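You operate a simulated robot arm through the tools that you are given. There is no shell and no other tool. Be economical: measure what you need, move in short steps, check, and stop when the job is done.

You are at the controls of a simulated two-armed robot. One attempt, no reset.

## Task
Fold up both ends of the tray carton, then stand the pink and orange bags in it. Set down upright: what you pick out.

The check looks at the end state, three seconds after you hand in, the way a careful person would. Anything else that was tipped, shoved, dropped, spilled or broken makes it a failure. Flat cloth is picked up by pressing the open fingertips on it (5 to 10 N) and closing them slowly along it; thin cloth reads only 2 to 8 mm in the jaws.

## Robot
Two 7-joint arms with fingered hands on one trunk, on a base that drives. Base frame: it is fixed to the floor where the robot stands at the start and does not move with it; the origin is under the middle of the robot, x ahead of it, y to its left, z up; the surface under the hand at the start is at about z = 812. Readings come in mm, rad, newtons and seconds.
The left shoulder is at the start at [200, 135, 895], the right one opposite. Places, roughly: inside of the tray carton [500, -100, 800]; left end of the tray carton [500, 100, 800]; right end of the tray carton [500, -200, 800]. Payload 4 kg a hand.
Tool frame (each hand has its own): the origin (TCP) lies between the finger pads and is the grasp point; the fingertips stand 25 mm ahead of it; z points along the fingers, y is the line along which they close. Largest opening 88 mm; the body of the gripper starts 29 mm behind the TCP. The gripper is a hand of 4 fingers: y runs from the thumb to the fingers, the wrist lies at [-13, -106, -174] in the tool frame, and closing takes about 1.5 s.
Orientation is that of the tool frame in the base frame, as a unit quaternion [x, y, z, w]. With the fingers straight down and the wrist toward the robot, the tool's x, y and z point along [0, 1, 0], [1, 0, 0] and [0, 0, -1] of the base frame.

## Interface
- The arms move only by the tool jog_arm. It takes "left_moves", "right_moves" or both (then of equal length, played together; a hand with none holds still); each is one flat list of numbers, 7 for each row, row after row: the shift along the tool's x, y, z in units of 20 mm (1.0 is 20 mm), then the turn, a rotation vector about the tool's x, y, z in units of 5 degrees (1.0 is 5 degrees), then the finger opening in mm, from 0 to 88. In form: [tx, ty, tz, ax, ay, az, claw, tx, ty, tz, ax, ay, az, claw, ...]. A call has 1 to 20 rows; each row shifts and turns the commanded pose from where the row before left it, along the tool's axes as they then stand. A call with a number of a shift or a turn outside -1 to 1 is refused whole. Rows are played at 5 a second. More than 50 mm and 0.15 rad between two rows, or a gripper value outside its range, and nothing of the call is played. A pose out of reach is approached as far as the arm can. The call stops where the force on the tool passes 90 N (or 10 N more than at its start, if that is more) or the arm is blocked; 0.2 s more then pass. The fingers move at their own pace (about 153 mm/s each) and stop on an object; they squeeze with about 26 N. The grip force told is the motor's: it shows also when the fingers shut on nothing. Time passes only in rows, and 0.2 s behind the last, so rows that do not move let the fingers close. The reply holds the time, the measured pose of the TCP, the force on the tool along the base axes, the opening and the grip force, in the units named above and with some noise, with the torque about the TCP (base axes, N m) and any sound that the robot's microphone picked up.
- Cameras (640 x 400 px; columns grow to the right, rows downward): "scene" is now at [126.6, 31.4, 1489.1]; the picture's right is [0.40, -0.92, 0.00], its down [-0.73, -0.32, -0.61] and it looks along [0.56, 0.24, -0.79] (base axes); focal length 269 px, centre (320, 200). "left" rides on the left gripper at [-64, -83, -98] in its tool frame; the picture's right is [-0.62, -0.37, 0.69], its down [0.71, -0.63, 0.30] and it looks along [0.32, 0.68, 0.65] (tool axes); focal length 265 px, centre (320, 200). "right" rides on the right gripper at [64, -83, -98] in its tool frame; the picture's right is [-0.62, 0.37, -0.69], its down [-0.71, -0.63, 0.30] and it looks along [-0.32, 0.68, 0.65] (tool axes); focal length 265 px, centre (320, 200). There is no depth. A picture from a camera that has moved, and an enlarged one, comes with that camera's place and axes in the base frame and with its lens.
- grab_frame(camera): a new picture of that camera. The clock stands still meanwhile.
- lift_body(by): slides the trunk up (or, below 0, down) by that many mm; the arms and the scene camera ride with it, the base frame stays. It gives what a move gives, with no picture.
- roll_base(legs): drives the robot by 1 to 6 legs, each [ahead, left, turn to the left] in mm, mm and rad, along the robot's own axes; the way and the turn of a leg run together, so that a leg with both is an arc; at most 1500 mm and 3.142 rad a leg. The arms and the cameras ride along, it lands a little off, and it stops where it bumps. It gives what a move gives.
- hand_shape(shape, hand): the hand has 4 fingers and takes this shape, open, in about a second: jaw (thumb against the fingers, like two jaws); tri (thumb and two fingers); tip (a fingertip pinch); poke (one finger out to press); point (the index stretched); flat (the hand flat); cup (the hand cupped); fist (a fist). The gripper value then closes the fingers along that shape, each until it touches; the sizes above hold for jaw. It gives what a move gives, with no picture.
- aim_head(pan, tilt): turns the head with the scene camera to pan (to the left, within 1.693 rad either way) and tilt (down, from -0.506 to 1.204), counted from straight ahead of the robot. It gives what a move gives.
- inspect(camera, box): a new picture of the part [left, top, right, bottom] of that camera's present view, enlarged. The clock stands still meanwhile.
- sign_off(): hands the job in; it is judged then, once.

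Go step by step. Nothing tells you exact positions but the pictures and the camera data: compare them with the known pose of the tool, close in by small moves and look again before you grip or let go. The budget is 120 turns and 88 pictures, counting those below and the enlarged ones. Unless the task says otherwise, let go and move clear before handing in, and close with one line.

The tools are called after "Emit:" as a command line: name --argument value ..., lists and objects as JSON in quotes. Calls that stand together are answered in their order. jog_arm: Moves the arms, as the interface text tells. Its arguments: {"type":"object","properties":{"left_moves":{"type":"array"},"right_moves":{"type":"array"}},"required":[]} The other tools are called the same way: lift_body (by) slides the trunk up or down; hand_shape (shape, hand) gives the hand a shape; roll_base (legs) drives the base; aim_head (pan, tilt) turns the head that bears the scene camera; grab_frame (camera) takes a picture; inspect (camera, box) takes an enlarged picture of a part of a camera's view; sign_off () hands the job in.

At the start:

```text
time: 0.0
left_tool_pos: [527.2, 358.3, 1162.7]
left_orientation: [0.707, 0.707, -0.001, 0.0]
left_wrist_force: [0.1, -0.6, 0.0]
left_moment: [0.0, -0.02, 0.02]
left_finger_gap: 87.6
left_finger_force: 0.0
left_shape: jaw
right_tool_pos: [590.4, -100.6, 1120.5]
right_orientation: [0.707, 0.708, 0.0, -0.001]
right_wrist_force: [0.0, 1.1, -0.8]
right_moment: [-0.03, -0.01, -0.02]
right_finger_gap: 87.5
right_finger_force: 0.1
right_shape: jaw
trunk travel left (down, up): [-500.0, 270.0]
robot x, y, heading: [-2.2, 2.1, 0.003]
head pan, tilt: [0.415, 0.918]
```

scene: 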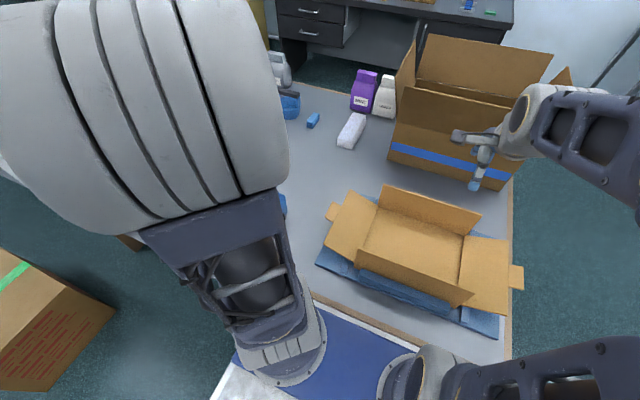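
right: 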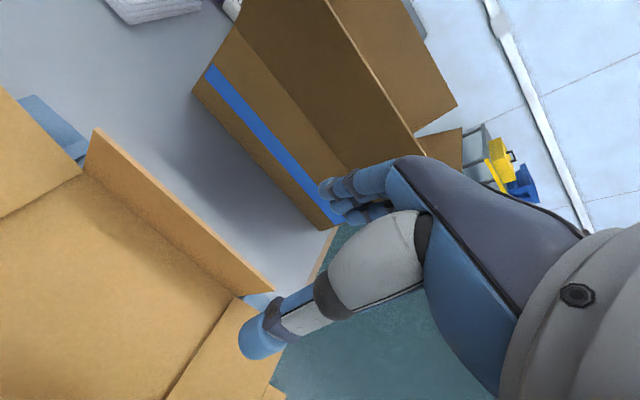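
left: 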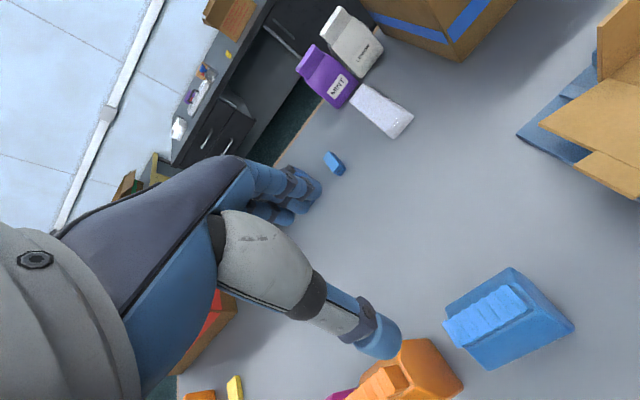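

The tray carton lies ahead with both end flaps folded outward; the bags seem to be on the left, hidden behind the left arm. I'll turn the head and look.

Emit:
aim_head --pan 0.75 --tilt 0.95

Emit:
grab_frame --camera "scene"

Emit:
aim_head --pan 0.0 --tilt 1.0

Emit:
grab_frame --camera "scene"

```text
time: 0.8
left_tool_pos: [525.6, 358.8, 1162.8]
left_orientation: [0.707, 0.707, 0.0, 0.001]
left_wrist_force: [-0.5, -1.2, -0.2]
left_moment: [0.0, 0.01, 0.04]
left_finger_gap: 87.6
left_finger_force: 0.1
left_shape: jaw
right_tool_pos: [589.5, -99.5, 1121.5]
right_orientation: [0.707, 0.708, 0.0, 0.0]
right_wrist_force: [-0.1, 0.9, 0.9]
right_moment: [-0.01, 0.02, 0.0]
right_finger_gap: 87.6
right_finger_force: 0.1
right_shape: jaw
trunk travel left (down, up): [-500.0, 270.0]
robot x, y, heading: [-2.3, 1.3, -0.003]
head pan, tilt: [0.75, 0.949]
```

```text
84 pictures are left
camera scene: at [111.6, 51.0, 1486.8], right [0.68, -0.73, 0.0], down [-0.6, -0.55, -0.58], along [0.43, 0.4, -0.81], focal length 269 px, centre (320, 200)
```

scene: 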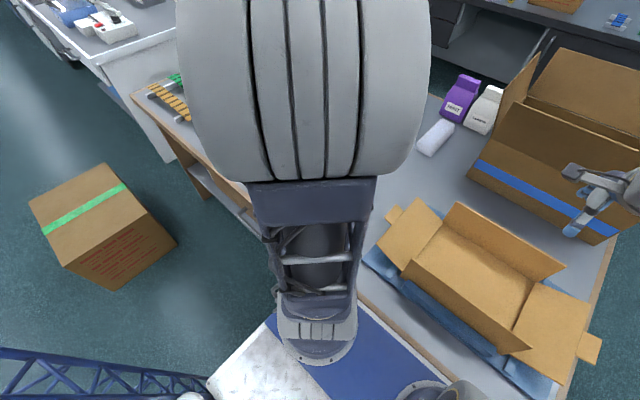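

```text
time: 1.9
left_tool_pos: [526.6, 358.0, 1162.6]
left_orientation: [0.708, 0.707, 0.0, 0.0]
left_wrist_force: [-0.3, 0.0, -0.5]
left_moment: [0.0, 0.0, -0.02]
left_finger_gap: 87.3
left_finger_force: 0.1
left_shape: jaw
right_tool_pos: [589.8, -100.8, 1121.1]
right_orientation: [0.706, 0.708, 0.001, -0.001]
right_wrist_force: [-0.1, -0.8, 0.9]
right_moment: [-0.01, -0.02, 0.05]
right_finger_gap: 87.6
right_finger_force: 0.1
right_shape: jaw
trunk travel left (down, up): [-500.0, 270.0]
robot x, y, heading: [0.6, 0.8, 0.001]
head pan, tilt: [0.0, 1.0]
```

```text
83 pictures are left
camera scene: at [128.1, 1.5, 1483.2], right [0.0, -1.0, 0.0], down [-0.84, 0.0, -0.54], along [0.54, 0.0, -0.84], focal length 269 px, centre (320, 200)
```

scene: 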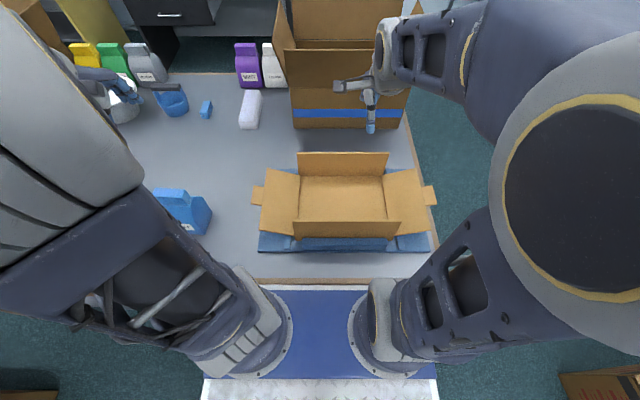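

The carton sits on a blue cloth or board, its two end flaps lying out left and right. Orange and pink bags are on the left beneath the left arm. I'll zoom in on the carton and move the left arm left to see.

Emit:
inspect --camera "scene" --box '[230, 130, 460, 275]'

Emit:
jog_arm --left_moves '[1, 0, 0, 0, 0, 0, 88, 1, 0, 0, 0, 0, 0, 88, 1, 0, 0, 0, 0, 0, 88, 1, 0, 0, 0, 0, 0, 88, 1, 0, 0, 0, 0, 0, 88, 1, 0, 0, 0, 0, 0, 88, 1, 0, 0, 0, 0, 0, 88, 1, 0, 0, 0, 0, 0, 88, 1, 0, 0, 0, 0, 0, 88, 1, 0, 0, 0, 0, 0, 88, 1, 0, 0, 0, 0, 0, 88, 1, 0, 0, 0, 0, 0, 88]'

Emit:
grab_frame --camera "left"

Emit:
aim_head --pan 0.4 --tilt 0.9

Emit:
grab_frame --camera "scene"

```text
2.76 times, centred on (345, 202) of scene
camera zoom: at [128.1, 1.5, 1483.2], right [0.0, -1.0, 0.0], down [-0.84, 0.0, -0.54], along [0.54, 0.0, -0.84], focal length 743 px, centre (251, 193)
```

zoom: 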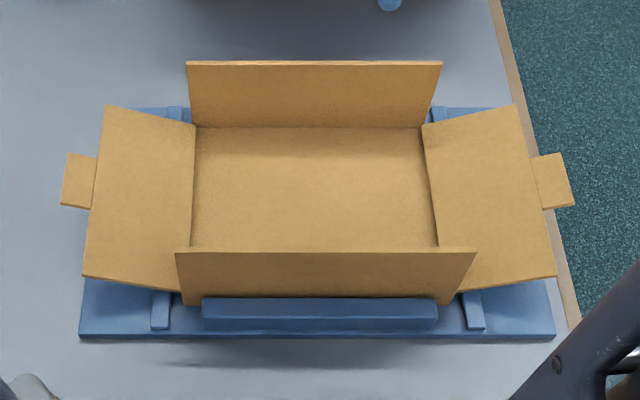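

```text
time: 4.5
left_tool_pos: [525.9, 598.2, 1163.7]
left_orientation: [0.707, 0.707, 0.0, 0.0]
left_wrist_force: [0.4, -0.4, 0.2]
left_moment: [0.03, -0.01, -0.02]
left_finger_gap: 87.3
left_finger_force: 0.0
left_shape: jaw
right_tool_pos: [589.0, -100.0, 1120.7]
right_orientation: [0.707, 0.708, 0.001, 0.0]
right_wrist_force: [-0.1, -0.6, -1.0]
right_moment: [0.01, -0.02, -0.02]
right_finger_gap: 87.6
right_finger_force: 0.0
right_shape: jaw
trunk travel left (down, up): [-500.0, 270.0]
robot x, y, heading: [0.3, 1.2, 0.004]
head pan, tilt: [0.0, 1.0]
```

```text
81 pictures are left
camera left: at [443.5, 533.3, 1259.1], right [-0.37, -0.62, -0.69], down [-0.63, 0.71, -0.3], along [0.68, 0.32, -0.65], focal length 265 px, centre (320, 200)
```

left: 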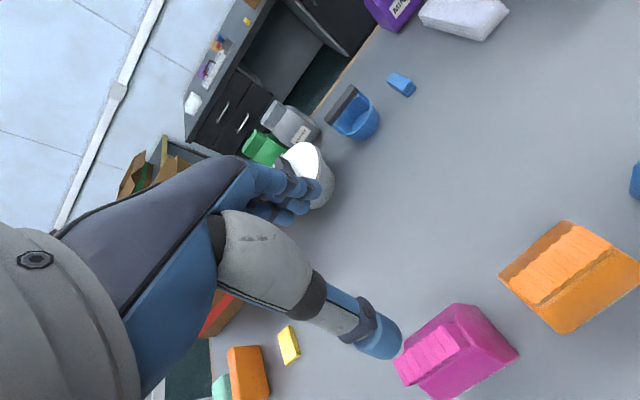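

```text
time: 5.4
left_tool_pos: [527.7, 599.0, 1162.4]
left_orientation: [0.707, 0.707, 0.0, 0.0]
left_wrist_force: [0.4, 0.3, 0.0]
left_moment: [0.01, 0.01, -0.02]
left_finger_gap: 87.6
left_finger_force: 0.0
left_shape: jaw
right_tool_pos: [589.4, -100.1, 1119.8]
right_orientation: [0.706, 0.708, 0.0, -0.001]
right_wrist_force: [0.1, 0.2, -0.3]
right_moment: [0.02, 0.02, 0.0]
right_finger_gap: 87.6
right_finger_force: 0.0
right_shape: jaw
trunk travel left (down, up): [-500.0, 270.0]
robot x, y, heading: [-0.0, 1.0, -0.001]
head pan, tilt: [0.4, 0.901]
```

```text
80 pictures are left
camera scene: at [128.0, 30.8, 1490.4], right [0.39, -0.92, 0.0], down [-0.72, -0.3, -0.62], along [0.57, 0.24, -0.78], focal length 269 px, centre (320, 200)
```

scene: 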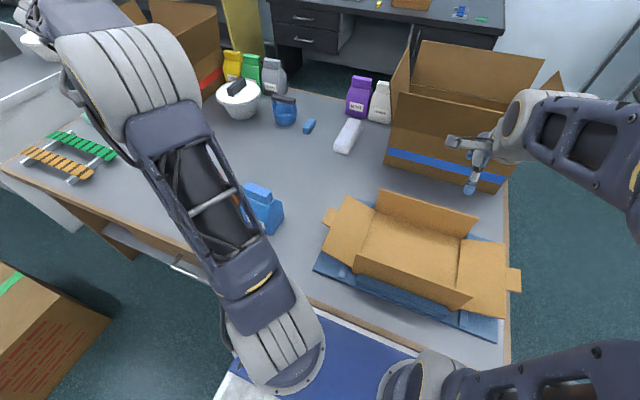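

The carton spans roughly x 432–643 and y −191 to 67, with walls about 100 tall. The end flaps rise outward about 24°, outer edges near y=158 and y=−282. I'll bring closed hands to the outside of each flap, first at height.

Emit:
jog_arm --left_moves '[-0.975, 0.05, 0, 0, 0, 0, 0, -0.975, 0.05, 0, 0, 0, 0, 0, -0.975, 0.05, 0, 0, 0, 0, 0, -0.975, 0.05, 0, 0, 0, 0, 0, -0.975, 0.05, 0, 0, 0, 0, 0, -0.975, 0.05, 0, 0, 0, 0, 0, -0.975, 0.05, 0, 0, 0, 0, 0, -0.975, 0.05, 0, 0, 0, 0, 0, -0.975, 0.05, 0, 0, 0, 0, 0, -0.975, 0.05, 0, 0, 0, 0, 0, -0.975, 0.05, 0, 0, 0, 0, 0, -0.975, 0.05, 0, 0, 0, 0, 0, -0.975, 0.05, 0, 0, 0, 0, 0, -0.975, 0.05, 0, 0, 0, 0, 0, -0.975, 0.05, 0, 0, 0, 0, 0, -0.975, 0.05, 0, 0, 0, 0, 0, -0.975, 0.05, 0, 0, 0, 0, 0, -0.975, 0.05, 0, 0, 0, 0, 0, -0.975, 0.05, 0, 0, 0, 0, 0, -0.975, 0.05, 0, 0, 0, 0, 0]' --right_moves '[-0.58, -0.1125, 0, 0, 0, 0, 0, -0.58, -0.1125, 0, 0, 0, 0, 0, -0.58, -0.1125, 0, 0, 0, 0, 0, -0.58, -0.1125, 0, 0, 0, 0, 0, -0.58, -0.1125, 0, 0, 0, 0, 0, -0.58, -0.1125, 0, 0, 0, 0, 0, -0.58, -0.1125, 0, 0, 0, 0, 0, -0.58, -0.1125, 0, 0, 0, 0, 0, -0.58, -0.1125, 0, 0, 0, 0, 0, -0.58, -0.1125, 0, 0, 0, 0, 0, -0.58, -0.1125, 0, 0, 0, 0, 0, -0.58, -0.1125, 0, 0, 0, 0, 0, -0.58, -0.1125, 0, 0, 0, 0, 0, -0.58, -0.1125, 0, 0, 0, 0, 0, -0.58, -0.1125, 0, 0, 0, 0, 0, -0.58, -0.1125, 0, 0, 0, 0, 0, -0.58, -0.1125, 0, 0, 0, 0, 0, -0.58, -0.1125, 0, 0, 0, 0, 0, -0.58, -0.1125, 0, 0, 0, 0, 0, -0.58, -0.1125, 0, 0, 0, 0, 0]'

Emit:
jog_arm --left_moves '[0, 0, 0, 0, -1, 0, 0, 0, 0, 0, 0, -1, 0, 0, 0, 0, 0, 0, -1, 0, 0, 0, 0, 0, 0, -1, 0, 0]' --right_moves '[0, 0, 0, 0, 1, 0, 0, 0, 0, 0, 0, 1, 0, 0, 0, 0, 0, 0, 1, 0, 0, 0, 0, 0, 0, 1, 0, 0]'

Emit:
grab_frame --camera "left"

Emit:
aim_head --pan 0.0 --tilt 1.0

Emit:
grab_frame --camera "scene"

```text
time: 9.6
left_tool_pos: [547.5, 207.5, 1162.1]
left_orientation: [0.707, 0.707, 0.0, 0.0]
left_wrist_force: [-0.5, -0.1, 0.6]
left_moment: [-0.03, 0.0, -0.01]
left_finger_gap: 0.0
left_finger_force: 25.8
left_shape: jaw
right_tool_pos: [545.7, -332.0, 1120.1]
right_orientation: [0.706, 0.708, 0.0, -0.001]
right_wrist_force: [-0.7, 0.5, -0.6]
right_moment: [0.02, -0.02, 0.0]
right_finger_gap: 0.0
right_finger_force: 25.9
right_shape: jaw
trunk travel left (down, up): [-500.0, 270.0]
robot x, y, heading: [1.7, 1.7, -0.004]
head pan, tilt: [0.4, 0.901]
```

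```text
time: 10.6
left_tool_pos: [545.7, 207.9, 1162.0]
left_orientation: [0.697, 0.696, -0.122, 0.123]
left_wrist_force: [-0.2, 0.2, 0.7]
left_moment: [0.0, -0.03, 0.04]
left_finger_gap: 0.0
left_finger_force: 25.8
left_shape: jaw
right_tool_pos: [544.5, -332.3, 1121.4]
right_orientation: [0.695, 0.697, 0.124, -0.126]
right_wrist_force: [0.0, -0.8, -0.9]
right_moment: [0.03, 0.02, -0.01]
right_finger_gap: 0.0
right_finger_force: 26.4
right_shape: jaw
trunk travel left (down, up): [-500.0, 270.0]
robot x, y, heading: [0.3, 1.9, -0.003]
head pan, tilt: [0.4, 0.901]
```

```text
79 pictures are left
camera left: at [462.8, 181.0, 1275.2], right [-0.37, -0.82, -0.44], down [-0.63, 0.57, -0.53], along [0.68, 0.08, -0.73], focal length 265 px, centre (320, 200)
```

left: 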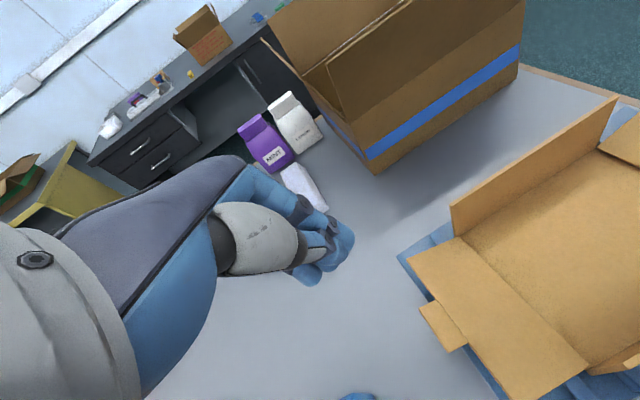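

```text
time: 11.5
left_tool_pos: [546.9, 208.0, 1160.9]
left_orientation: [0.696, 0.697, -0.123, 0.122]
left_wrist_force: [0.6, 0.0, 0.6]
left_moment: [0.02, 0.01, -0.02]
left_finger_gap: 0.0
left_finger_force: 26.6
left_shape: jaw
right_tool_pos: [546.4, -331.6, 1120.7]
right_orientation: [0.695, 0.698, 0.123, -0.123]
right_wrist_force: [0.3, -0.3, -0.4]
right_moment: [-0.02, 0.01, 0.04]
right_finger_gap: 0.0
right_finger_force: 25.9
right_shape: jaw
trunk travel left (down, up): [-500.0, 270.0]
robot x, y, heading: [2.9, -0.7, -0.003]
head pan, tilt: [0.0, 1.0]
```

```text
78 pictures are left
camera scene: at [128.1, 1.4, 1483.2], right [0.0, -1.0, 0.0], down [-0.84, 0.0, -0.54], along [0.54, 0.0, -0.84], focal length 269 px, centre (320, 200)
```

scene: 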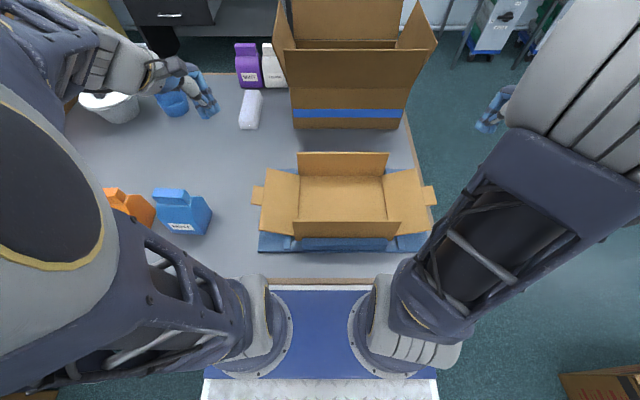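

Both hands are outside the flaps at height. I'll lower them partway straight down and check.

Emit:
jog_arm --left_moves '[0.3216, 0, 0.884, 0, 0, 0, 0, 0.3216, 0, 0.884, 0, 0, 0, 0, 0.3216, 0, 0.884, 0, 0, 0, 0, 0.3216, 0, 0.884, 0, 0, 0, 0, 0.3216, 0, 0.884, 0, 0, 0, 0, 0.3216, 0, 0.884, 0, 0, 0, 0, 0.3216, 0, 0.884, 0, 0, 0, 0, 0.3216, 0, 0.884, 0, 0, 0, 0, 0.3216, 0, 0.884, 0, 0, 0, 0, 0.3216, 0, 0.884, 0, 0, 0, 0, 0.3216, 0, 0.884, 0, 0, 0, 0, 0.3216, 0, 0.884, 0, 0, 0, 0]' --right_moves '[-0.279, 0, 0.766, 0, 0, 0, 0, -0.279, 0, 0.766, 0, 0, 0, 0, -0.279, 0, 0.766, 0, 0, 0, 0, -0.279, 0, 0.766, 0, 0, 0, 0, -0.279, 0, 0.766, 0, 0, 0, 0, -0.279, 0, 0.766, 0, 0, 0, 0, -0.279, 0, 0.766, 0, 0, 0, 0, -0.279, 0, 0.766, 0, 0, 0, 0, -0.279, 0, 0.766, 0, 0, 0, 0, -0.279, 0, 0.766, 0, 0, 0, 0, -0.279, 0, 0.766, 0, 0, 0, 0, -0.279, 0, 0.766, 0, 0, 0, 0]'

Emit:
grab_frame --camera "scene"

Emit:
grab_frame --camera "left"

```text
time: 14.1
left_tool_pos: [547.5, 209.2, 936.2]
left_orientation: [0.697, 0.696, -0.124, 0.123]
left_wrist_force: [0.7, 0.8, -0.3]
left_moment: [0.0, 0.01, 0.0]
left_finger_gap: 0.0
left_finger_force: 25.8
left_shape: jaw
right_tool_pos: [546.8, -331.8, 925.9]
right_orientation: [0.696, 0.696, 0.123, -0.124]
right_wrist_force: [-0.6, -0.6, -0.1]
right_moment: [0.03, 0.0, 0.01]
right_finger_gap: 0.0
right_finger_force: 26.0
right_shape: jaw
trunk travel left (down, up): [-500.0, 270.0]
robot x, y, heading: [3.7, -1.4, -0.005]
head pan, tilt: [0.0, 1.0]
```

```text
77 pictures are left
camera scene: at [127.8, 1.4, 1483.3], right [0.0, -1.0, 0.0], down [-0.84, 0.0, -0.54], along [0.54, 0.0, -0.84], focal length 269 px, centre (320, 200)
```

scene: 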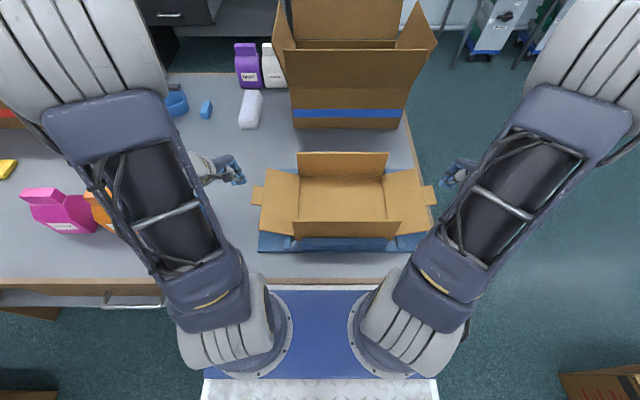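

```text
76 pictures are left
camera left: at [462.8, 180.7, 1049.1], right [-0.37, -0.82, -0.44], down [-0.63, 0.57, -0.53], along [0.68, 0.08, -0.73], focal length 265 px, centre (320, 200)
```

left: 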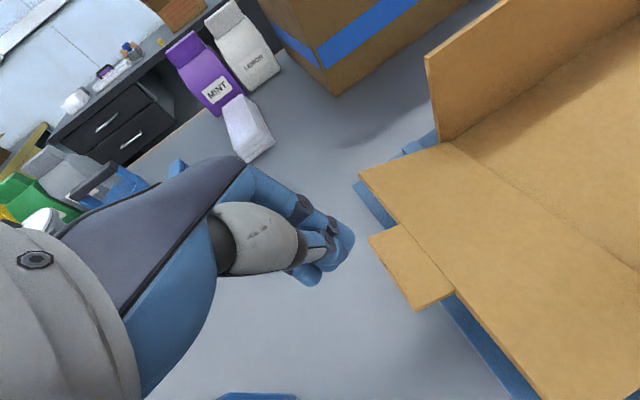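

The path is clear and the blue bag stays beyond y≈325. I'll lower to flap-edge height and look from both wrists.

Emit:
jog_arm --left_moves '[0.3216, 0, 0.884, 0, 0, 0, 0, 0.3216, 0, 0.884, 0, 0, 0, 0, 0.3216, 0, 0.884, 0, 0, 0, 0, 0.3216, 0, 0.884, 0, 0, 0, 0]' --right_moves '[-0.279, 0, 0.766, 0, 0, 0, 0, -0.279, 0, 0.766, 0, 0, 0, 0, -0.279, 0, 0.766, 0, 0, 0, 0, -0.279, 0, 0.766, 0, 0, 0, 0]'

Emit:
inspect --camera "scene" --box '[200, 130, 480, 270]'

Emit:
grab_frame --camera "left"

```text
time: 15.1
left_tool_pos: [546.2, 207.8, 861.3]
left_orientation: [0.695, 0.697, -0.123, 0.122]
left_wrist_force: [0.4, 0.2, 0.7]
left_moment: [0.0, 0.02, 0.01]
left_finger_gap: 0.0
left_finger_force: 26.4
left_shape: jaw
right_tool_pos: [546.1, -331.1, 861.2]
right_orientation: [0.696, 0.697, 0.123, -0.123]
right_wrist_force: [-0.5, 0.0, 0.0]
right_moment: [-0.01, -0.01, -0.02]
right_finger_gap: 0.0
right_finger_force: 26.3
right_shape: jaw
trunk travel left (down, up): [-500.0, 270.0]
robot x, y, heading: [-2.5, -1.1, -0.002]
head pan, tilt: [0.0, 1.0]
```

```text
2.29 times, centred on (340, 200) of scene
camera zoom: at [127.8, 1.5, 1483.3], right [0.0, -1.0, 0.0], down [-0.84, 0.0, -0.54], along [0.54, 0.0, -0.84], focal length 616 px, centre (274, 200)
```

zoom: 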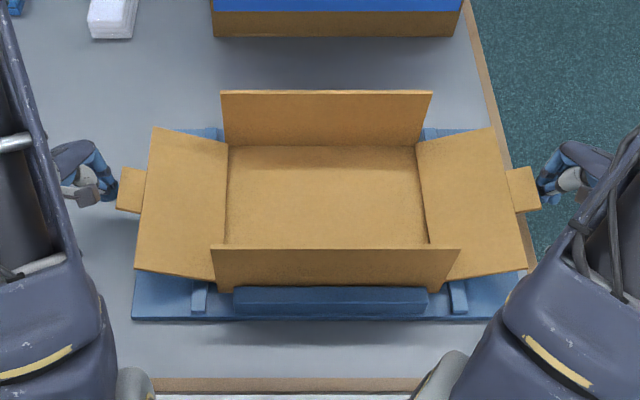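

```text
74 pictures are left
camera left: at [463.0, 180.2, 973.7], right [-0.37, -0.82, -0.44], down [-0.63, 0.57, -0.53], along [0.68, 0.08, -0.72], focal length 265 px, centre (320, 200)
```

left: 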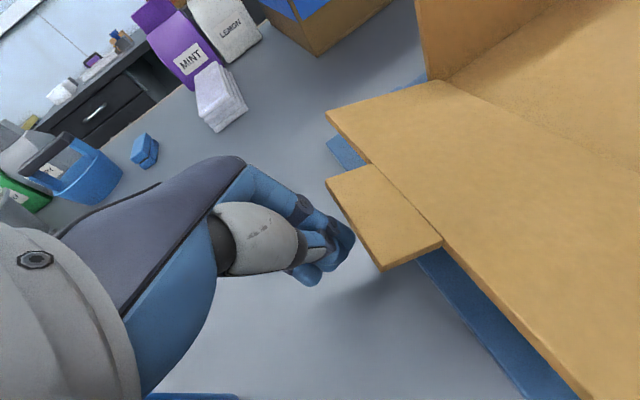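

The fingertips sit just outside and below the tabs. I'll start the lifting arc with both hands mirrored, and check at about 45°.

Emit:
jog_arm --left_moves '[-0.75, 0, 0.27, 0, 0, 0, 0, -0.495, 0, -0.34, 0, 0, 0, 0, -0.495, 0, -0.34, 0, 0, 0, 0, -0.495, 0, -0.34, 0, 0, 0, 0, -0.495, 0, -0.34, 0, 0, 0, 0]' --right_moves '[0.75, 0, 0.27, 0, 0, 0, 0, 0.495, 0, -0.34, 0, 0, 0, 0, 0.495, 0, -0.34, 0, 0, 0, 0, 0.495, 0, -0.34, 0, 0, 0, 0, 0.495, 0, -0.34, 0, 0, 0, 0]'

Emit:
inspect --camera "scene" --box '[200, 130, 480, 270]'

```text
time: 16.3
left_tool_pos: [553.0, 167.6, 900.5]
left_orientation: [0.697, 0.696, -0.124, 0.122]
left_wrist_force: [-0.1, 0.1, 0.0]
left_moment: [0.0, 0.03, 0.02]
left_finger_gap: 0.1
left_finger_force: 25.7
left_shape: jaw
left hand out of reach, approached as far as the arm can: row 4
right_tool_pos: [545.0, -287.7, 898.0]
right_orientation: [0.696, 0.697, 0.123, -0.124]
right_wrist_force: [0.2, 0.5, 0.0]
right_moment: [0.0, 0.0, -0.03]
right_finger_gap: 0.3
right_finger_force: 25.6
right_shape: jaw
trunk travel left (down, up): [-500.0, 270.0]
robot x, y, heading: [0.2, 1.0, 0.002]
head pan, tilt: [0.0, 1.0]
```

```text
2.29 times, centred on (340, 200) of scene
camera zoom: at [128.3, 1.4, 1483.1], right [0.0, -1.0, 0.0], down [-0.84, 0.0, -0.54], along [0.54, 0.0, -0.84], focal length 616 px, centre (274, 200)
```

zoom: 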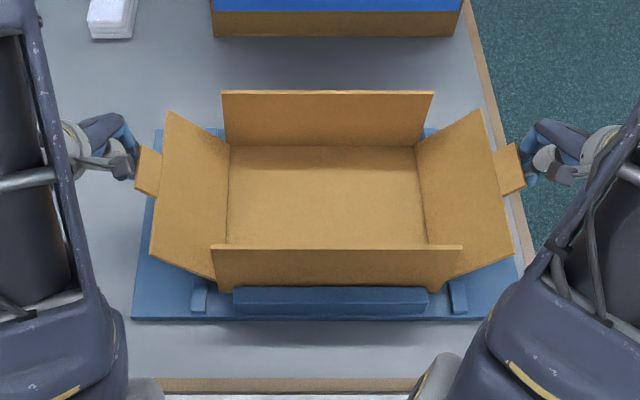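

Both flaps are rising with almost no force, but the left arm is at its inner reach limit. I'll ease the hands outward, back the base up 90 mm, and then continue.

Emit:
jog_arm --left_moves '[0.94, 0, -0.34, 0, 0, 0, 0, 0.94, 0, -0.34, 0, 0, 0, 0]' --right_moves '[-0.94, 0, -0.34, 0, 0, 0, 0, -0.94, 0, -0.34, 0, 0, 0, 0]'

Emit:
roll_base --legs '[[-90, 0, 0]]'

Emit:
grab_frame --camera "scene"

```text
time: 16.9
left_tool_pos: [550.7, 205.4, 898.9]
left_orientation: [0.696, 0.696, -0.123, 0.123]
left_wrist_force: [0.2, 0.1, -0.4]
left_moment: [0.01, 0.02, 0.01]
left_finger_gap: 0.1
left_finger_force: 25.5
left_shape: jaw
right_tool_pos: [546.8, -329.2, 899.5]
right_orientation: [0.695, 0.697, 0.123, -0.123]
right_wrist_force: [0.3, -0.3, -0.5]
right_moment: [-0.03, -0.01, -0.02]
right_finger_gap: 0.1
right_finger_force: 26.0
right_shape: jaw
trunk travel left (down, up): [-500.0, 270.0]
robot x, y, heading: [3.2, 0.7, -0.001]
head pan, tilt: [0.0, 1.0]
```

```text
time: 18.0
left_tool_pos: [459.8, 206.8, 899.3]
left_orientation: [0.696, 0.696, -0.123, 0.123]
left_wrist_force: [0.2, 0.7, -0.7]
left_moment: [0.02, 0.0, 0.01]
left_finger_gap: 0.0
left_finger_force: 25.7
left_shape: jaw
right_tool_pos: [455.1, -328.8, 900.3]
right_orientation: [0.695, 0.697, 0.123, -0.124]
right_wrist_force: [-0.3, 0.0, -0.1]
right_moment: [0.01, 0.02, -0.01]
right_finger_gap: 0.3
right_finger_force: 26.0
right_shape: jaw
trunk travel left (down, up): [-500.0, 270.0]
robot x, y, heading: [-91.1, 0.5, -0.001]
head pan, tilt: [0.0, 1.0]
```

```text
72 pictures are left
camera scene: at [37.6, 1.4, 1483.2], right [0.0, -1.0, 0.0], down [-0.84, 0.0, -0.54], along [0.54, 0.0, -0.84], focal length 269 px, centre (320, 200)
```

scene: 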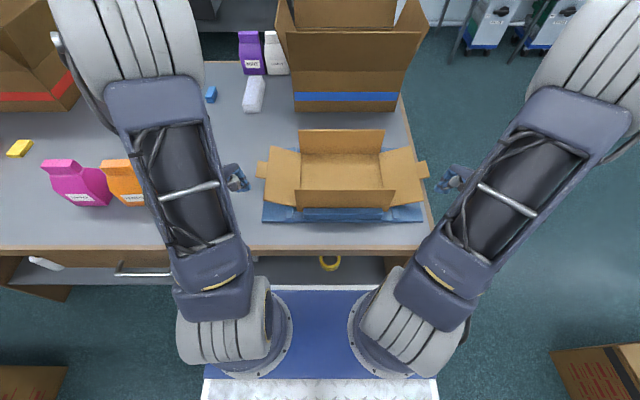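

The flaps drop back a bit when released, so I'll go lower, return to x≈545, and repeat the full arc through vertical.

Emit:
jog_arm --left_moves '[0.392, 0, 0.9, 0, 0, 0, 0, 0.392, 0, 0.9, 0, 0, 0, 0, 0, 0.85, 0, 0, 0, 0, 0, 0, 0.85, 0, 0, 0, 0, 0, 0, 0.85, 0, 0, 0, 0, 0, 0, 0.85, 0, 0, 0, 0, 0, 0, 0.85, 0, 0, 0, 0, 0]' --right_moves '[-0.392, 0, 0.9, 0, 0, 0, 0, -0.392, 0, 0.9, 0, 0, 0, 0, 0, 0.9, 0, 0, 0, 0, 0, 0, 0.9, 0, 0, 0, 0, 0, 0, 0.9, 0, 0, 0, 0, 0, 0, 0.9, 0, 0, 0, 0, 0, 0, 0.9, 0, 0, 0, 0, 0]'

Emit:
jog_arm --left_moves '[-0.75, 0, 0.27, 0, 0, 0, 0, -0.495, 0, -0.34, 0, 0, 0, 0, -0.495, 0, -0.34, 0, 0, 0, 0, -0.495, 0, -0.34, 0, 0, 0, 0, -0.495, 0, -0.34, 0, 0, 0, 0, -0.545, 0, -0.148, 0, 0, 0, 0, -0.545, 0, -0.148, 0, 0, 0, 0, -0.545, 0, -0.148, 0, 0, 0, 0, -0.545, 0, -0.148, 0, 0, 0, 0, -0.5275, 0, 0.085, 0, 0, 0, 0, -0.5275, 0, 0.085, 0, 0, 0, 0]' --right_moves '[0.75, 0, 0.27, 0, 0, 0, 0, 0.495, 0, -0.34, 0, 0, 0, 0, 0.495, 0, -0.34, 0, 0, 0, 0, 0.495, 0, -0.34, 0, 0, 0, 0, 0.495, 0, -0.34, 0, 0, 0, 0, 0.545, 0, -0.148, 0, 0, 0, 0, 0.545, 0, -0.148, 0, 0, 0, 0, 0.545, 0, -0.148, 0, 0, 0, 0, 0.545, 0, -0.148, 0, 0, 0, 0, 0.5275, 0, 0.085, 0, 0, 0, 0, 0.5275, 0, 0.085, 0, 0, 0, 0]'

Emit:
inspect --camera "scene" --box '[200, 110, 480, 250]'

```text
time: 19.6
left_tool_pos: [544.6, 207.8, 861.9]
left_orientation: [0.696, 0.696, -0.124, 0.123]
left_wrist_force: [0.1, 0.0, -1.0]
left_moment: [-0.02, 0.01, 0.04]
left_finger_gap: 0.1
left_finger_force: 25.9
left_shape: jaw
right_tool_pos: [546.0, -329.2, 861.2]
right_orientation: [0.696, 0.697, 0.123, -0.123]
right_wrist_force: [-0.2, -0.3, 0.0]
right_moment: [0.0, 0.02, 0.04]
right_finger_gap: 0.1
right_finger_force: 25.6
right_shape: jaw
trunk travel left (down, up): [-500.0, 270.0]
robot x, y, heading: [-89.6, -0.2, -0.001]
head pan, tilt: [0.0, 1.0]
```

```text
time: 22.0
left_tool_pos: [544.0, 106.9, 929.6]
left_orientation: [0.697, 0.696, -0.123, 0.122]
left_wrist_force: [0.6, -0.4, 0.2]
left_moment: [-0.03, -0.02, -0.01]
left_finger_gap: 0.0
left_finger_force: 26.1
left_shape: jaw
right_tool_pos: [545.9, -228.6, 930.5]
right_orientation: [0.696, 0.696, 0.124, -0.123]
right_wrist_force: [-0.6, -0.3, -0.2]
right_moment: [-0.03, -0.02, 0.01]
right_finger_gap: 0.0
right_finger_force: 26.1
right_shape: jaw
trunk travel left (down, up): [-500.0, 270.0]
robot x, y, heading: [-92.5, 5.0, 0.001]
head pan, tilt: [0.0, 1.0]
```

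```text
2.29 times, centred on (340, 180) of scene
camera zoom: at [37.8, 1.4, 1483.2], right [0.0, -1.0, 0.0], down [-0.84, 0.0, -0.54], along [0.54, 0.0, -0.84], focal length 616 px, centre (274, 246)
```

zoom: 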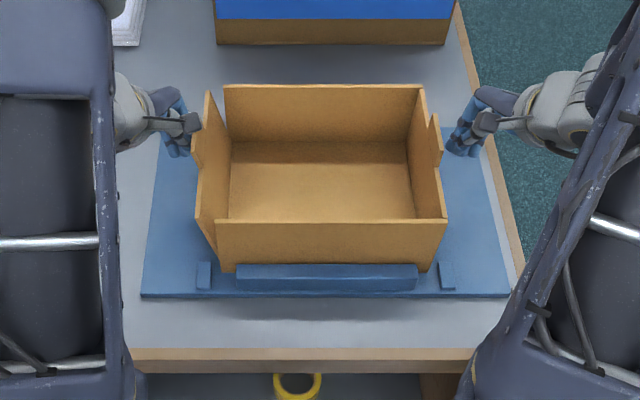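

The right end has come up vertical and the left is nearly there. I'll push the left on a bit while the right holds still.

Emit:
jog_arm --left_moves '[-0.5275, 0, 0.085, 0, 0, 0, 0, -0.5275, 0, 0.085, 0, 0, 0, 0]'

Emit:
inspect --camera "scene" --box '[200, 110, 480, 250]'

```text
time: 22.6
left_tool_pos: [543.8, 86.0, 934.6]
left_orientation: [0.697, 0.696, -0.123, 0.123]
left_wrist_force: [-0.3, 0.0, 0.7]
left_moment: [0.05, -0.02, -0.03]
left_finger_gap: 0.0
left_finger_force: 26.5
left_shape: jaw
right_tool_pos: [546.7, -228.4, 931.0]
right_orientation: [0.696, 0.697, 0.123, -0.124]
right_wrist_force: [-0.6, -1.0, 0.7]
right_moment: [-0.01, 0.0, -0.02]
right_finger_gap: 0.0
right_finger_force: 26.6
right_shape: jaw
trunk travel left (down, up): [-500.0, 270.0]
robot x, y, heading: [-89.0, -2.5, -0.002]
head pan, tilt: [0.0, 1.0]
```

```text
2.29 times, centred on (340, 180) of scene
camera zoom: at [37.7, 1.5, 1483.2], right [0.0, -1.0, 0.0], down [-0.84, 0.0, -0.54], along [0.54, 0.0, -0.84], focal length 616 px, centre (274, 246)
```

zoom: 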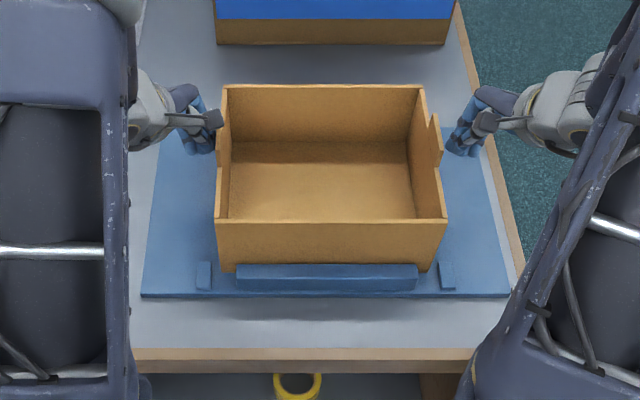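

Both ends stand up. I'll withdraw the hands outward, then straight up, and check that the ends stay up.

Emit:
jog_arm --left_moves '[0.94, 0, -0.34, 0, 0, 0, 0, 0.94, 0, -0.34, 0, 0, 0, 0, -0.34, 0, -0.94, 0, 0, 0, 0, -0.34, 0, -0.94, 0, 0, 0, 0, -0.34, 0, -0.94, 0, 0, 0, 0, -0.34, 0, -0.94, 0, 0, 0, 0, -0.34, 0, -0.94, 0, 0, 0, 0, -0.34, 0, -0.94, 0, 0, 0, 0, -0.34, 0, -0.94, 0, 0, 0, 0, -0.34, 0, -0.94, 0, 0, 0, 0, -0.34, 0, -0.94, 0, 0, 0, 0, -0.34, 0, -0.94, 0, 0, 0, 0, -0.34, 0, -0.94, 0, 0, 0, 0, -0.34, 0, -0.94, 0, 0, 0, 0]' --right_moves '[-0.94, 0, -0.34, 0, 0, 0, 0, -0.94, 0, -0.34, 0, 0, 0, 0, 0.34, 0, -0.94, 0, 0, 0, 0, 0.34, 0, -0.94, 0, 0, 0, 0, 0.34, 0, -0.94, 0, 0, 0, 0, 0.34, 0, -0.94, 0, 0, 0, 0, 0.34, 0, -0.94, 0, 0, 0, 0, 0.34, 0, -0.94, 0, 0, 0, 0, 0.34, 0, -0.94, 0, 0, 0, 0, 0.34, 0, -0.94, 0, 0, 0, 0, 0.34, 0, -0.94, 0, 0, 0, 0, 0.34, 0, -0.94, 0, 0, 0, 0, 0.34, 0, -0.94, 0, 0, 0, 0, 0.34, 0, -0.94, 0, 0, 0, 0]'

Emit:
jog_arm --left_moves '[0, 0, 0, 0, 1, 0, 88, 0, 0, 0, 0, 1, 0, 88, 0, 0, 0, 0, 1, 0, 88, 0, 0, 0, 0, 1, 0, 88]'

Emit:
aim_head --pan 0.35 --tilt 0.9

Emit:
grab_frame --camera "scene"

```text
time: 25.6
left_tool_pos: [546.5, 125.7, 1175.1]
left_orientation: [0.696, 0.697, -0.124, 0.123]
left_wrist_force: [0.7, -0.6, 0.5]
left_moment: [0.01, 0.01, -0.04]
left_finger_gap: 0.4
left_finger_force: 25.6
left_shape: jaw
right_tool_pos: [545.2, -268.9, 1171.1]
right_orientation: [0.696, 0.696, 0.123, -0.124]
right_wrist_force: [-0.7, 0.4, 0.3]
right_moment: [0.0, 0.05, -0.02]
right_finger_gap: 0.1
right_finger_force: 25.7
right_shape: jaw
trunk travel left (down, up): [-500.0, 270.0]
robot x, y, heading: [-93.3, -2.8, -0.003]
head pan, tilt: [0.0, 1.0]
```

```text
time: 26.6
left_tool_pos: [544.5, 126.6, 1173.9]
left_orientation: [0.707, 0.707, 0.0, -0.001]
left_wrist_force: [-0.5, -0.8, 0.3]
left_moment: [-0.01, -0.04, -0.02]
left_finger_gap: 87.6
left_finger_force: 0.0
left_shape: jaw
right_tool_pos: [545.1, -268.9, 1170.0]
right_orientation: [0.695, 0.697, 0.123, -0.123]
right_wrist_force: [-0.5, -0.9, -0.6]
right_moment: [-0.03, 0.0, 0.01]
right_finger_gap: 0.0
right_finger_force: 26.6
right_shape: jaw
trunk travel left (down, up): [-500.0, 270.0]
robot x, y, heading: [-90.4, -0.2, 0.001]
head pan, tilt: [0.0, 1.0]
```

```text
time: 27.4
left_tool_pos: [544.8, 126.3, 1174.2]
left_orientation: [0.707, 0.707, 0.0, -0.001]
left_wrist_force: [0.4, 0.0, -0.2]
left_moment: [-0.01, -0.01, 0.01]
left_finger_gap: 87.8
left_finger_force: 0.0
left_shape: jaw
right_tool_pos: [546.3, -269.9, 1170.0]
right_orientation: [0.696, 0.696, 0.123, -0.124]
right_wrist_force: [-0.5, 0.4, -0.6]
right_moment: [0.02, -0.02, -0.04]
right_finger_gap: 0.0
right_finger_force: 26.4
right_shape: jaw
trunk travel left (down, up): [-500.0, 270.0]
robot x, y, heading: [-86.4, 3.1, -0.005]
head pan, tilt: [0.351, 0.901]
```

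```text
69 pictures are left
camera scene: at [38.9, 27.3, 1490.4], right [0.34, -0.94, 0.0], down [-0.74, -0.27, -0.62], along [0.58, 0.21, -0.78], focal length 269 px, centre (320, 200)
```

scene: 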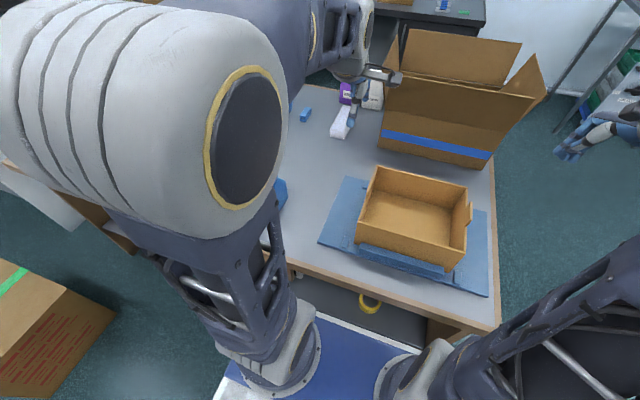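

Both ends hold upright. I'll bring the left hand to a pose that doesn't block the head camera and measure the bags.

Emit:
jog_arm --left_moves '[0.4, 0, 0.9, 0, 0, 0, 88, 0.4, 0, 0.9, 0, 0, 0, 88, 0.4, 0, 0.9, 0, 0, 0, 88, 0.4, 0, 0.9, 0, 0, 0, 88, 0.4, 0, 0.9, 0, 0, 0, 88, 0.4, 0, 0.9, 0, 0, 0, 88, 0.4, 0, 0.9, 0, 0, 0, 88, 0.4, 0, 0.9, 0, 0, 0, 88]'

Emit:
aim_head --pan 0.5 --tilt 0.85

Emit:
grab_frame --camera "scene"

```text
time: 29.2
left_tool_pos: [545.2, 190.9, 1030.2]
left_orientation: [0.707, 0.707, 0.0, 0.001]
left_wrist_force: [0.5, -0.4, 0.5]
left_moment: [0.03, -0.01, 0.02]
left_finger_gap: 87.8
left_finger_force: 0.0
left_shape: jaw
right_tool_pos: [546.4, -268.5, 1169.6]
right_orientation: [0.696, 0.697, 0.124, -0.124]
right_wrist_force: [0.1, -0.2, 0.2]
right_moment: [0.01, 0.02, -0.02]
right_finger_gap: 0.0
right_finger_force: 26.3
right_shape: jaw
trunk travel left (down, up): [-500.0, 270.0]
robot x, y, heading: [-89.5, -2.3, 0.004]
head pan, tilt: [0.351, 0.901]
```

```text
time: 29.9
left_tool_pos: [544.6, 190.9, 1029.7]
left_orientation: [0.707, 0.707, -0.001, -0.001]
left_wrist_force: [0.7, 0.2, -0.3]
left_moment: [0.01, 0.0, 0.0]
left_finger_gap: 87.8
left_finger_force: 0.1
left_shape: jaw
right_tool_pos: [546.7, -269.6, 1169.8]
right_orientation: [0.696, 0.697, 0.124, -0.123]
right_wrist_force: [0.1, 0.0, -0.1]
right_moment: [0.01, -0.02, 0.01]
right_finger_gap: 0.0
right_finger_force: 25.8
right_shape: jaw
trunk travel left (down, up): [-500.0, 270.0]
robot x, y, heading: [-92.8, 3.4, 0.003]
head pan, tilt: [0.499, 0.85]
```

```text
68 pictures are left
camera scene: at [36.7, 38.8, 1494.3], right [0.48, -0.88, 0.0], down [-0.66, -0.36, -0.66], along [0.58, 0.32, -0.75], focal length 269 px, centre (320, 200)
```

scene: 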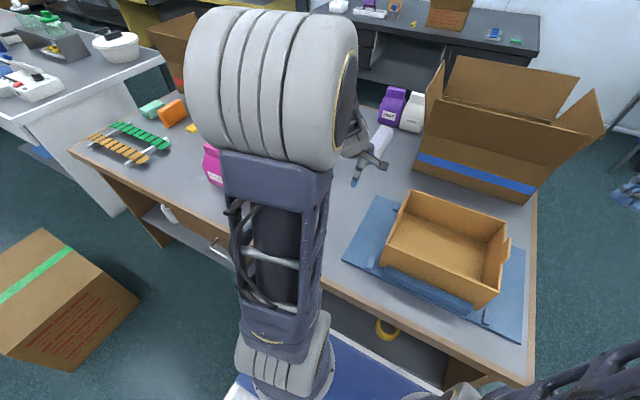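

The elbow still hides the bags from the head camera. I'll use the left wrist camera instead, from a low spot in front of the bags.

Emit:
jog_arm --left_moves '[0.95, -0.871, -0.32, 0, 0, 0, 88, 0.95, -0.871, -0.32, 0, 0, 0, 88, 0.95, -0.871, -0.32, 0, 0, 0, 88, 0.95, -0.871, -0.32, 0, 0, 0, 88, 0.95, -0.871, -0.32, 0, 0, 0, 88, 0.95, -0.871, -0.32, 0, 0, 0, 88, 0.95, -0.871, -0.32, 0, 0, 0, 88, 0.95, -0.871, -0.32, 0, 0, 0, 88, 0.95, -0.871, -0.32, 0, 0, 0, 88, 0.95, -0.871, -0.32, 0, 0, 0, 88, 0.95, -0.871, -0.32, 0, 0, 0, 88, 0.95, -0.871, -0.32, 0, 0, 0, 88, 0.95, -0.871, -0.32, 0, 0, 0, 88, 0.95, -0.871, -0.32, 0, 0, 0, 88]'

Emit:
grab_frame --camera "left"

Emit:
grab_frame --camera "scene"

```text
time: 32.9
left_tool_pos: [302.5, 456.7, 1119.4]
left_orientation: [0.707, 0.707, -0.001, 0.0]
left_wrist_force: [0.6, -0.4, -0.6]
left_moment: [0.01, -0.04, 0.0]
left_finger_gap: 87.7
left_finger_force: 0.1
left_shape: jaw
right_tool_pos: [545.4, -269.1, 1170.1]
right_orientation: [0.695, 0.697, 0.124, -0.124]
right_wrist_force: [-0.3, -0.1, 0.5]
right_moment: [-0.02, 0.01, 0.02]
right_finger_gap: 0.2
right_finger_force: 26.3
right_shape: jaw
trunk travel left (down, up): [-500.0, 270.0]
robot x, y, heading: [-90.8, 1.6, -0.003]
head pan, tilt: [0.499, 0.85]
```

```text
67 pictures are left
camera left: at [218.2, 390.9, 1216.5], right [-0.37, -0.62, -0.69], down [-0.63, 0.71, -0.3], along [0.68, 0.32, -0.65], focal length 265 px, centre (320, 200)
```

left: 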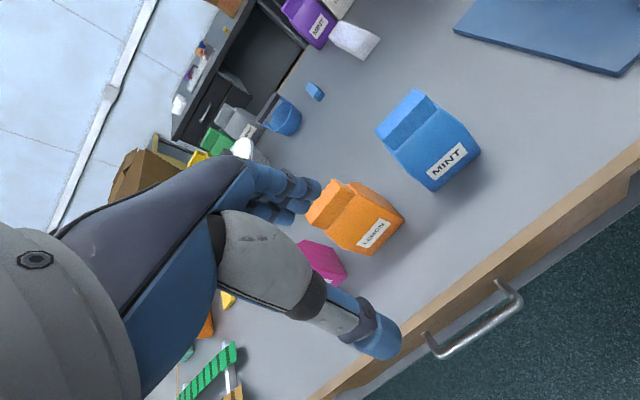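

```text
66 pictures are left
camera scene: at [36.7, 38.7, 1494.3], right [0.48, -0.88, 0.0], down [-0.66, -0.36, -0.66], along [0.58, 0.32, -0.75], focal length 269 px, centre (320, 200)
```

scene: 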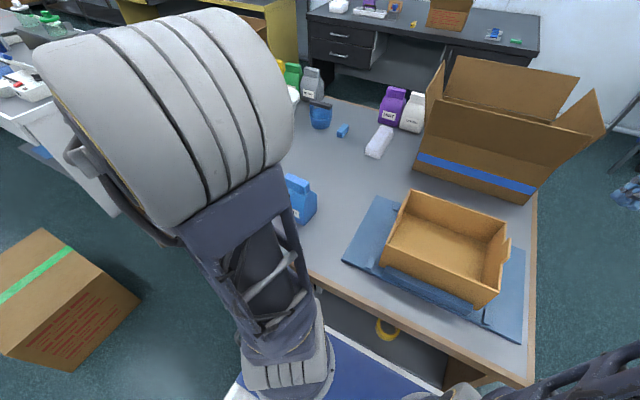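

Good view: the bags are milk-carton-like pouches with labels toward the robot and a narrower folded top. I'll zoom to measure orange.

Emit:
inspect --camera "left" --box '[280, 160, 440, 290]'

```text
3.08 times, centred on (360, 225) of left
camera zoom: at [218.2, 390.9, 1216.5], right [-0.37, -0.62, -0.69], down [-0.63, 0.71, -0.3], along [0.68, 0.32, -0.65], focal length 817 px, centre (197, 123)
```

zoom: 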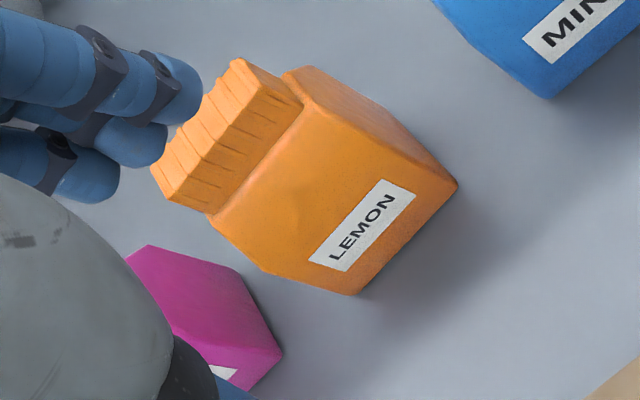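

Orange: base at about x 449–527, y 471–558, folded neck near x≈480, top about z≈964. I'll move the open hand above it and check alignment with the wrist camera.

Emit:
jog_arm --left_moves '[0.317, 0.983, 0.333, 0, 0, 0, 88, 0.317, 0.983, 0.333, 0, 0, 0, 88, 0.317, 0.983, 0.333, 0, 0, 0, 88, 0.317, 0.983, 0.333, 0, 0, 0, 88, 0.317, 0.983, 0.333, 0, 0, 0, 88, 0.317, 0.983, 0.333, 0, 0, 0, 88, 0.317, 0.983, 0.333, 0, 0, 0, 88, 0.317, 0.983, 0.333, 0, 0, 0, 88, 0.317, 0.983, 0.333, 0, 0, 0, 88]'

Emit:
grab_frame --camera "left"

```text
time: 34.9
left_tool_pos: [479.8, 512.1, 1059.5]
left_orientation: [0.706, 0.708, 0.0, 0.001]
left_wrist_force: [-0.7, -0.4, -0.1]
left_moment: [0.02, -0.01, -0.03]
left_finger_gap: 87.8
left_finger_force: 0.1
left_shape: jaw
right_tool_pos: [546.6, -270.1, 1169.4]
right_orientation: [0.696, 0.696, 0.124, -0.124]
right_wrist_force: [-0.5, -0.2, 0.5]
right_moment: [0.0, -0.02, -0.01]
right_finger_gap: 0.1
right_finger_force: 25.9
right_shape: jaw
trunk travel left (down, up): [-500.0, 270.0]
robot x, y, heading: [-89.9, 2.4, 0.001]
head pan, tilt: [0.499, 0.85]
```

```text
64 pictures are left
camera left: at [395.4, 447.2, 1156.1], right [-0.37, -0.62, -0.69], down [-0.63, 0.71, -0.3], along [0.68, 0.33, -0.65], focal length 265 px, centre (320, 200)
```

left: 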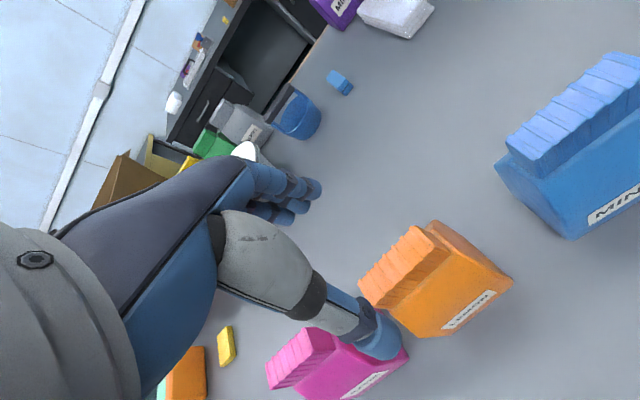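

Orange's neck is centred at about (486, 517) and lines up with the jaws. I'll descend to mid-neck height.

Emit:
jog_arm --left_moves '[0.031, 0.0375, 0.694, 0, 0, 0, 88, 0.031, 0.0375, 0.694, 0, 0, 0, 88, 0.031, 0.0375, 0.694, 0, 0, 0, 88, 0.031, 0.0375, 0.694, 0, 0, 0, 88, 0.031, 0.0375, 0.694, 0, 0, 0, 88, 0.031, 0.0375, 0.694, 0, 0, 0, 88, 0.031, 0.0375, 0.694, 0, 0, 0, 88, 0.031, 0.0375, 0.694, 0, 0, 0, 88]'

Emit:
grab_frame --camera "left"

```text
time: 36.7
left_tool_pos: [485.6, 517.7, 948.2]
left_orientation: [0.707, 0.707, 0.0, 0.0]
left_wrist_force: [0.2, 0.2, 0.0]
left_moment: [-0.01, -0.01, -0.01]
left_finger_gap: 87.8
left_finger_force: 0.1
left_shape: jaw
right_tool_pos: [546.1, -269.1, 1169.7]
right_orientation: [0.695, 0.698, 0.123, -0.123]
right_wrist_force: [-0.4, 0.0, 0.2]
right_moment: [0.01, 0.0, 0.0]
right_finger_gap: 0.0
right_finger_force: 25.8
right_shape: jaw
trunk travel left (down, up): [-500.0, 270.0]
robot x, y, heading: [-94.5, 1.5, -0.003]
head pan, tilt: [0.499, 0.85]
```

```text
63 pictures are left
camera left: at [401.5, 452.4, 1044.6], right [-0.37, -0.62, -0.69], down [-0.63, 0.71, -0.3], along [0.68, 0.32, -0.65], focal length 265 px, centre (320, 200)
```

left: 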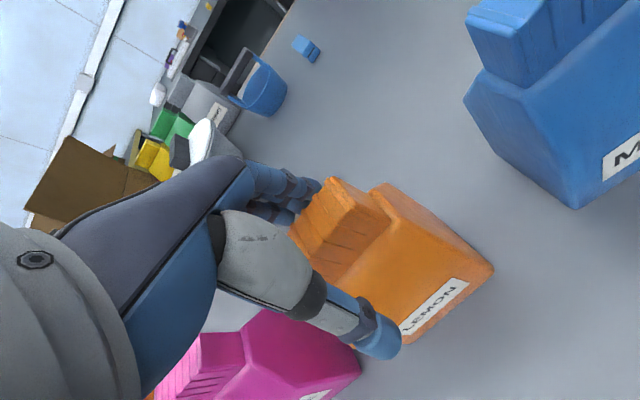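

The neck is between thumb and fingers, though its centre sits about 12 mm toward −y. I'll shift, then close slowly.

Emit:
jog_arm --left_moves '[-0.6, 0, 0.15, 0, 0, 0, 88, 0, 0, 0, 0, 0, 0, 60, 0, 0, 0, 0, 0, 0, 45, 0, 0, 0, 0, 0, 0, 30, 0, 0, 0, 0, 0, 0, 20, 0, 0, 0, 0, 0, 0, 10, 0, 0, 0, 0, 0, 0, 0, 0, 0, 0, 0, 0, 0, 0, 0, 0, 0, 0, 0, 0, 0, 0, 0, 0, 0, 0, 0, 0]'

Emit:
grab_frame --camera "left"

```text
time: 38.9
left_tool_pos: [486.1, 505.5, 944.7]
left_orientation: [0.707, 0.707, -0.001, 0.0]
left_wrist_force: [-0.3, 0.3, 0.9]
left_moment: [0.0, -0.04, -0.05]
left_finger_gap: 20.4
left_finger_force: 25.6
left_shape: jaw
right_tool_pos: [546.3, -270.6, 1169.1]
right_orientation: [0.696, 0.697, 0.123, -0.123]
right_wrist_force: [0.3, 0.5, -0.3]
right_moment: [0.02, -0.02, -0.01]
right_finger_gap: 0.0
right_finger_force: 26.0
right_shape: jaw
trunk travel left (down, up): [-500.0, 270.0]
robot x, y, heading: [-90.1, 1.9, -0.003]
head pan, tilt: [0.499, 0.85]
```

```text
62 pictures are left
camera left: at [401.6, 440.8, 1041.4], right [-0.37, -0.62, -0.69], down [-0.63, 0.71, -0.3], along [0.68, 0.32, -0.65], focal length 265 px, centre (320, 200)
```

left: 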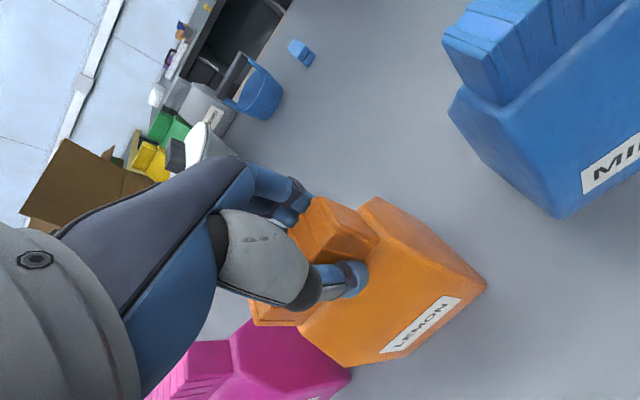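

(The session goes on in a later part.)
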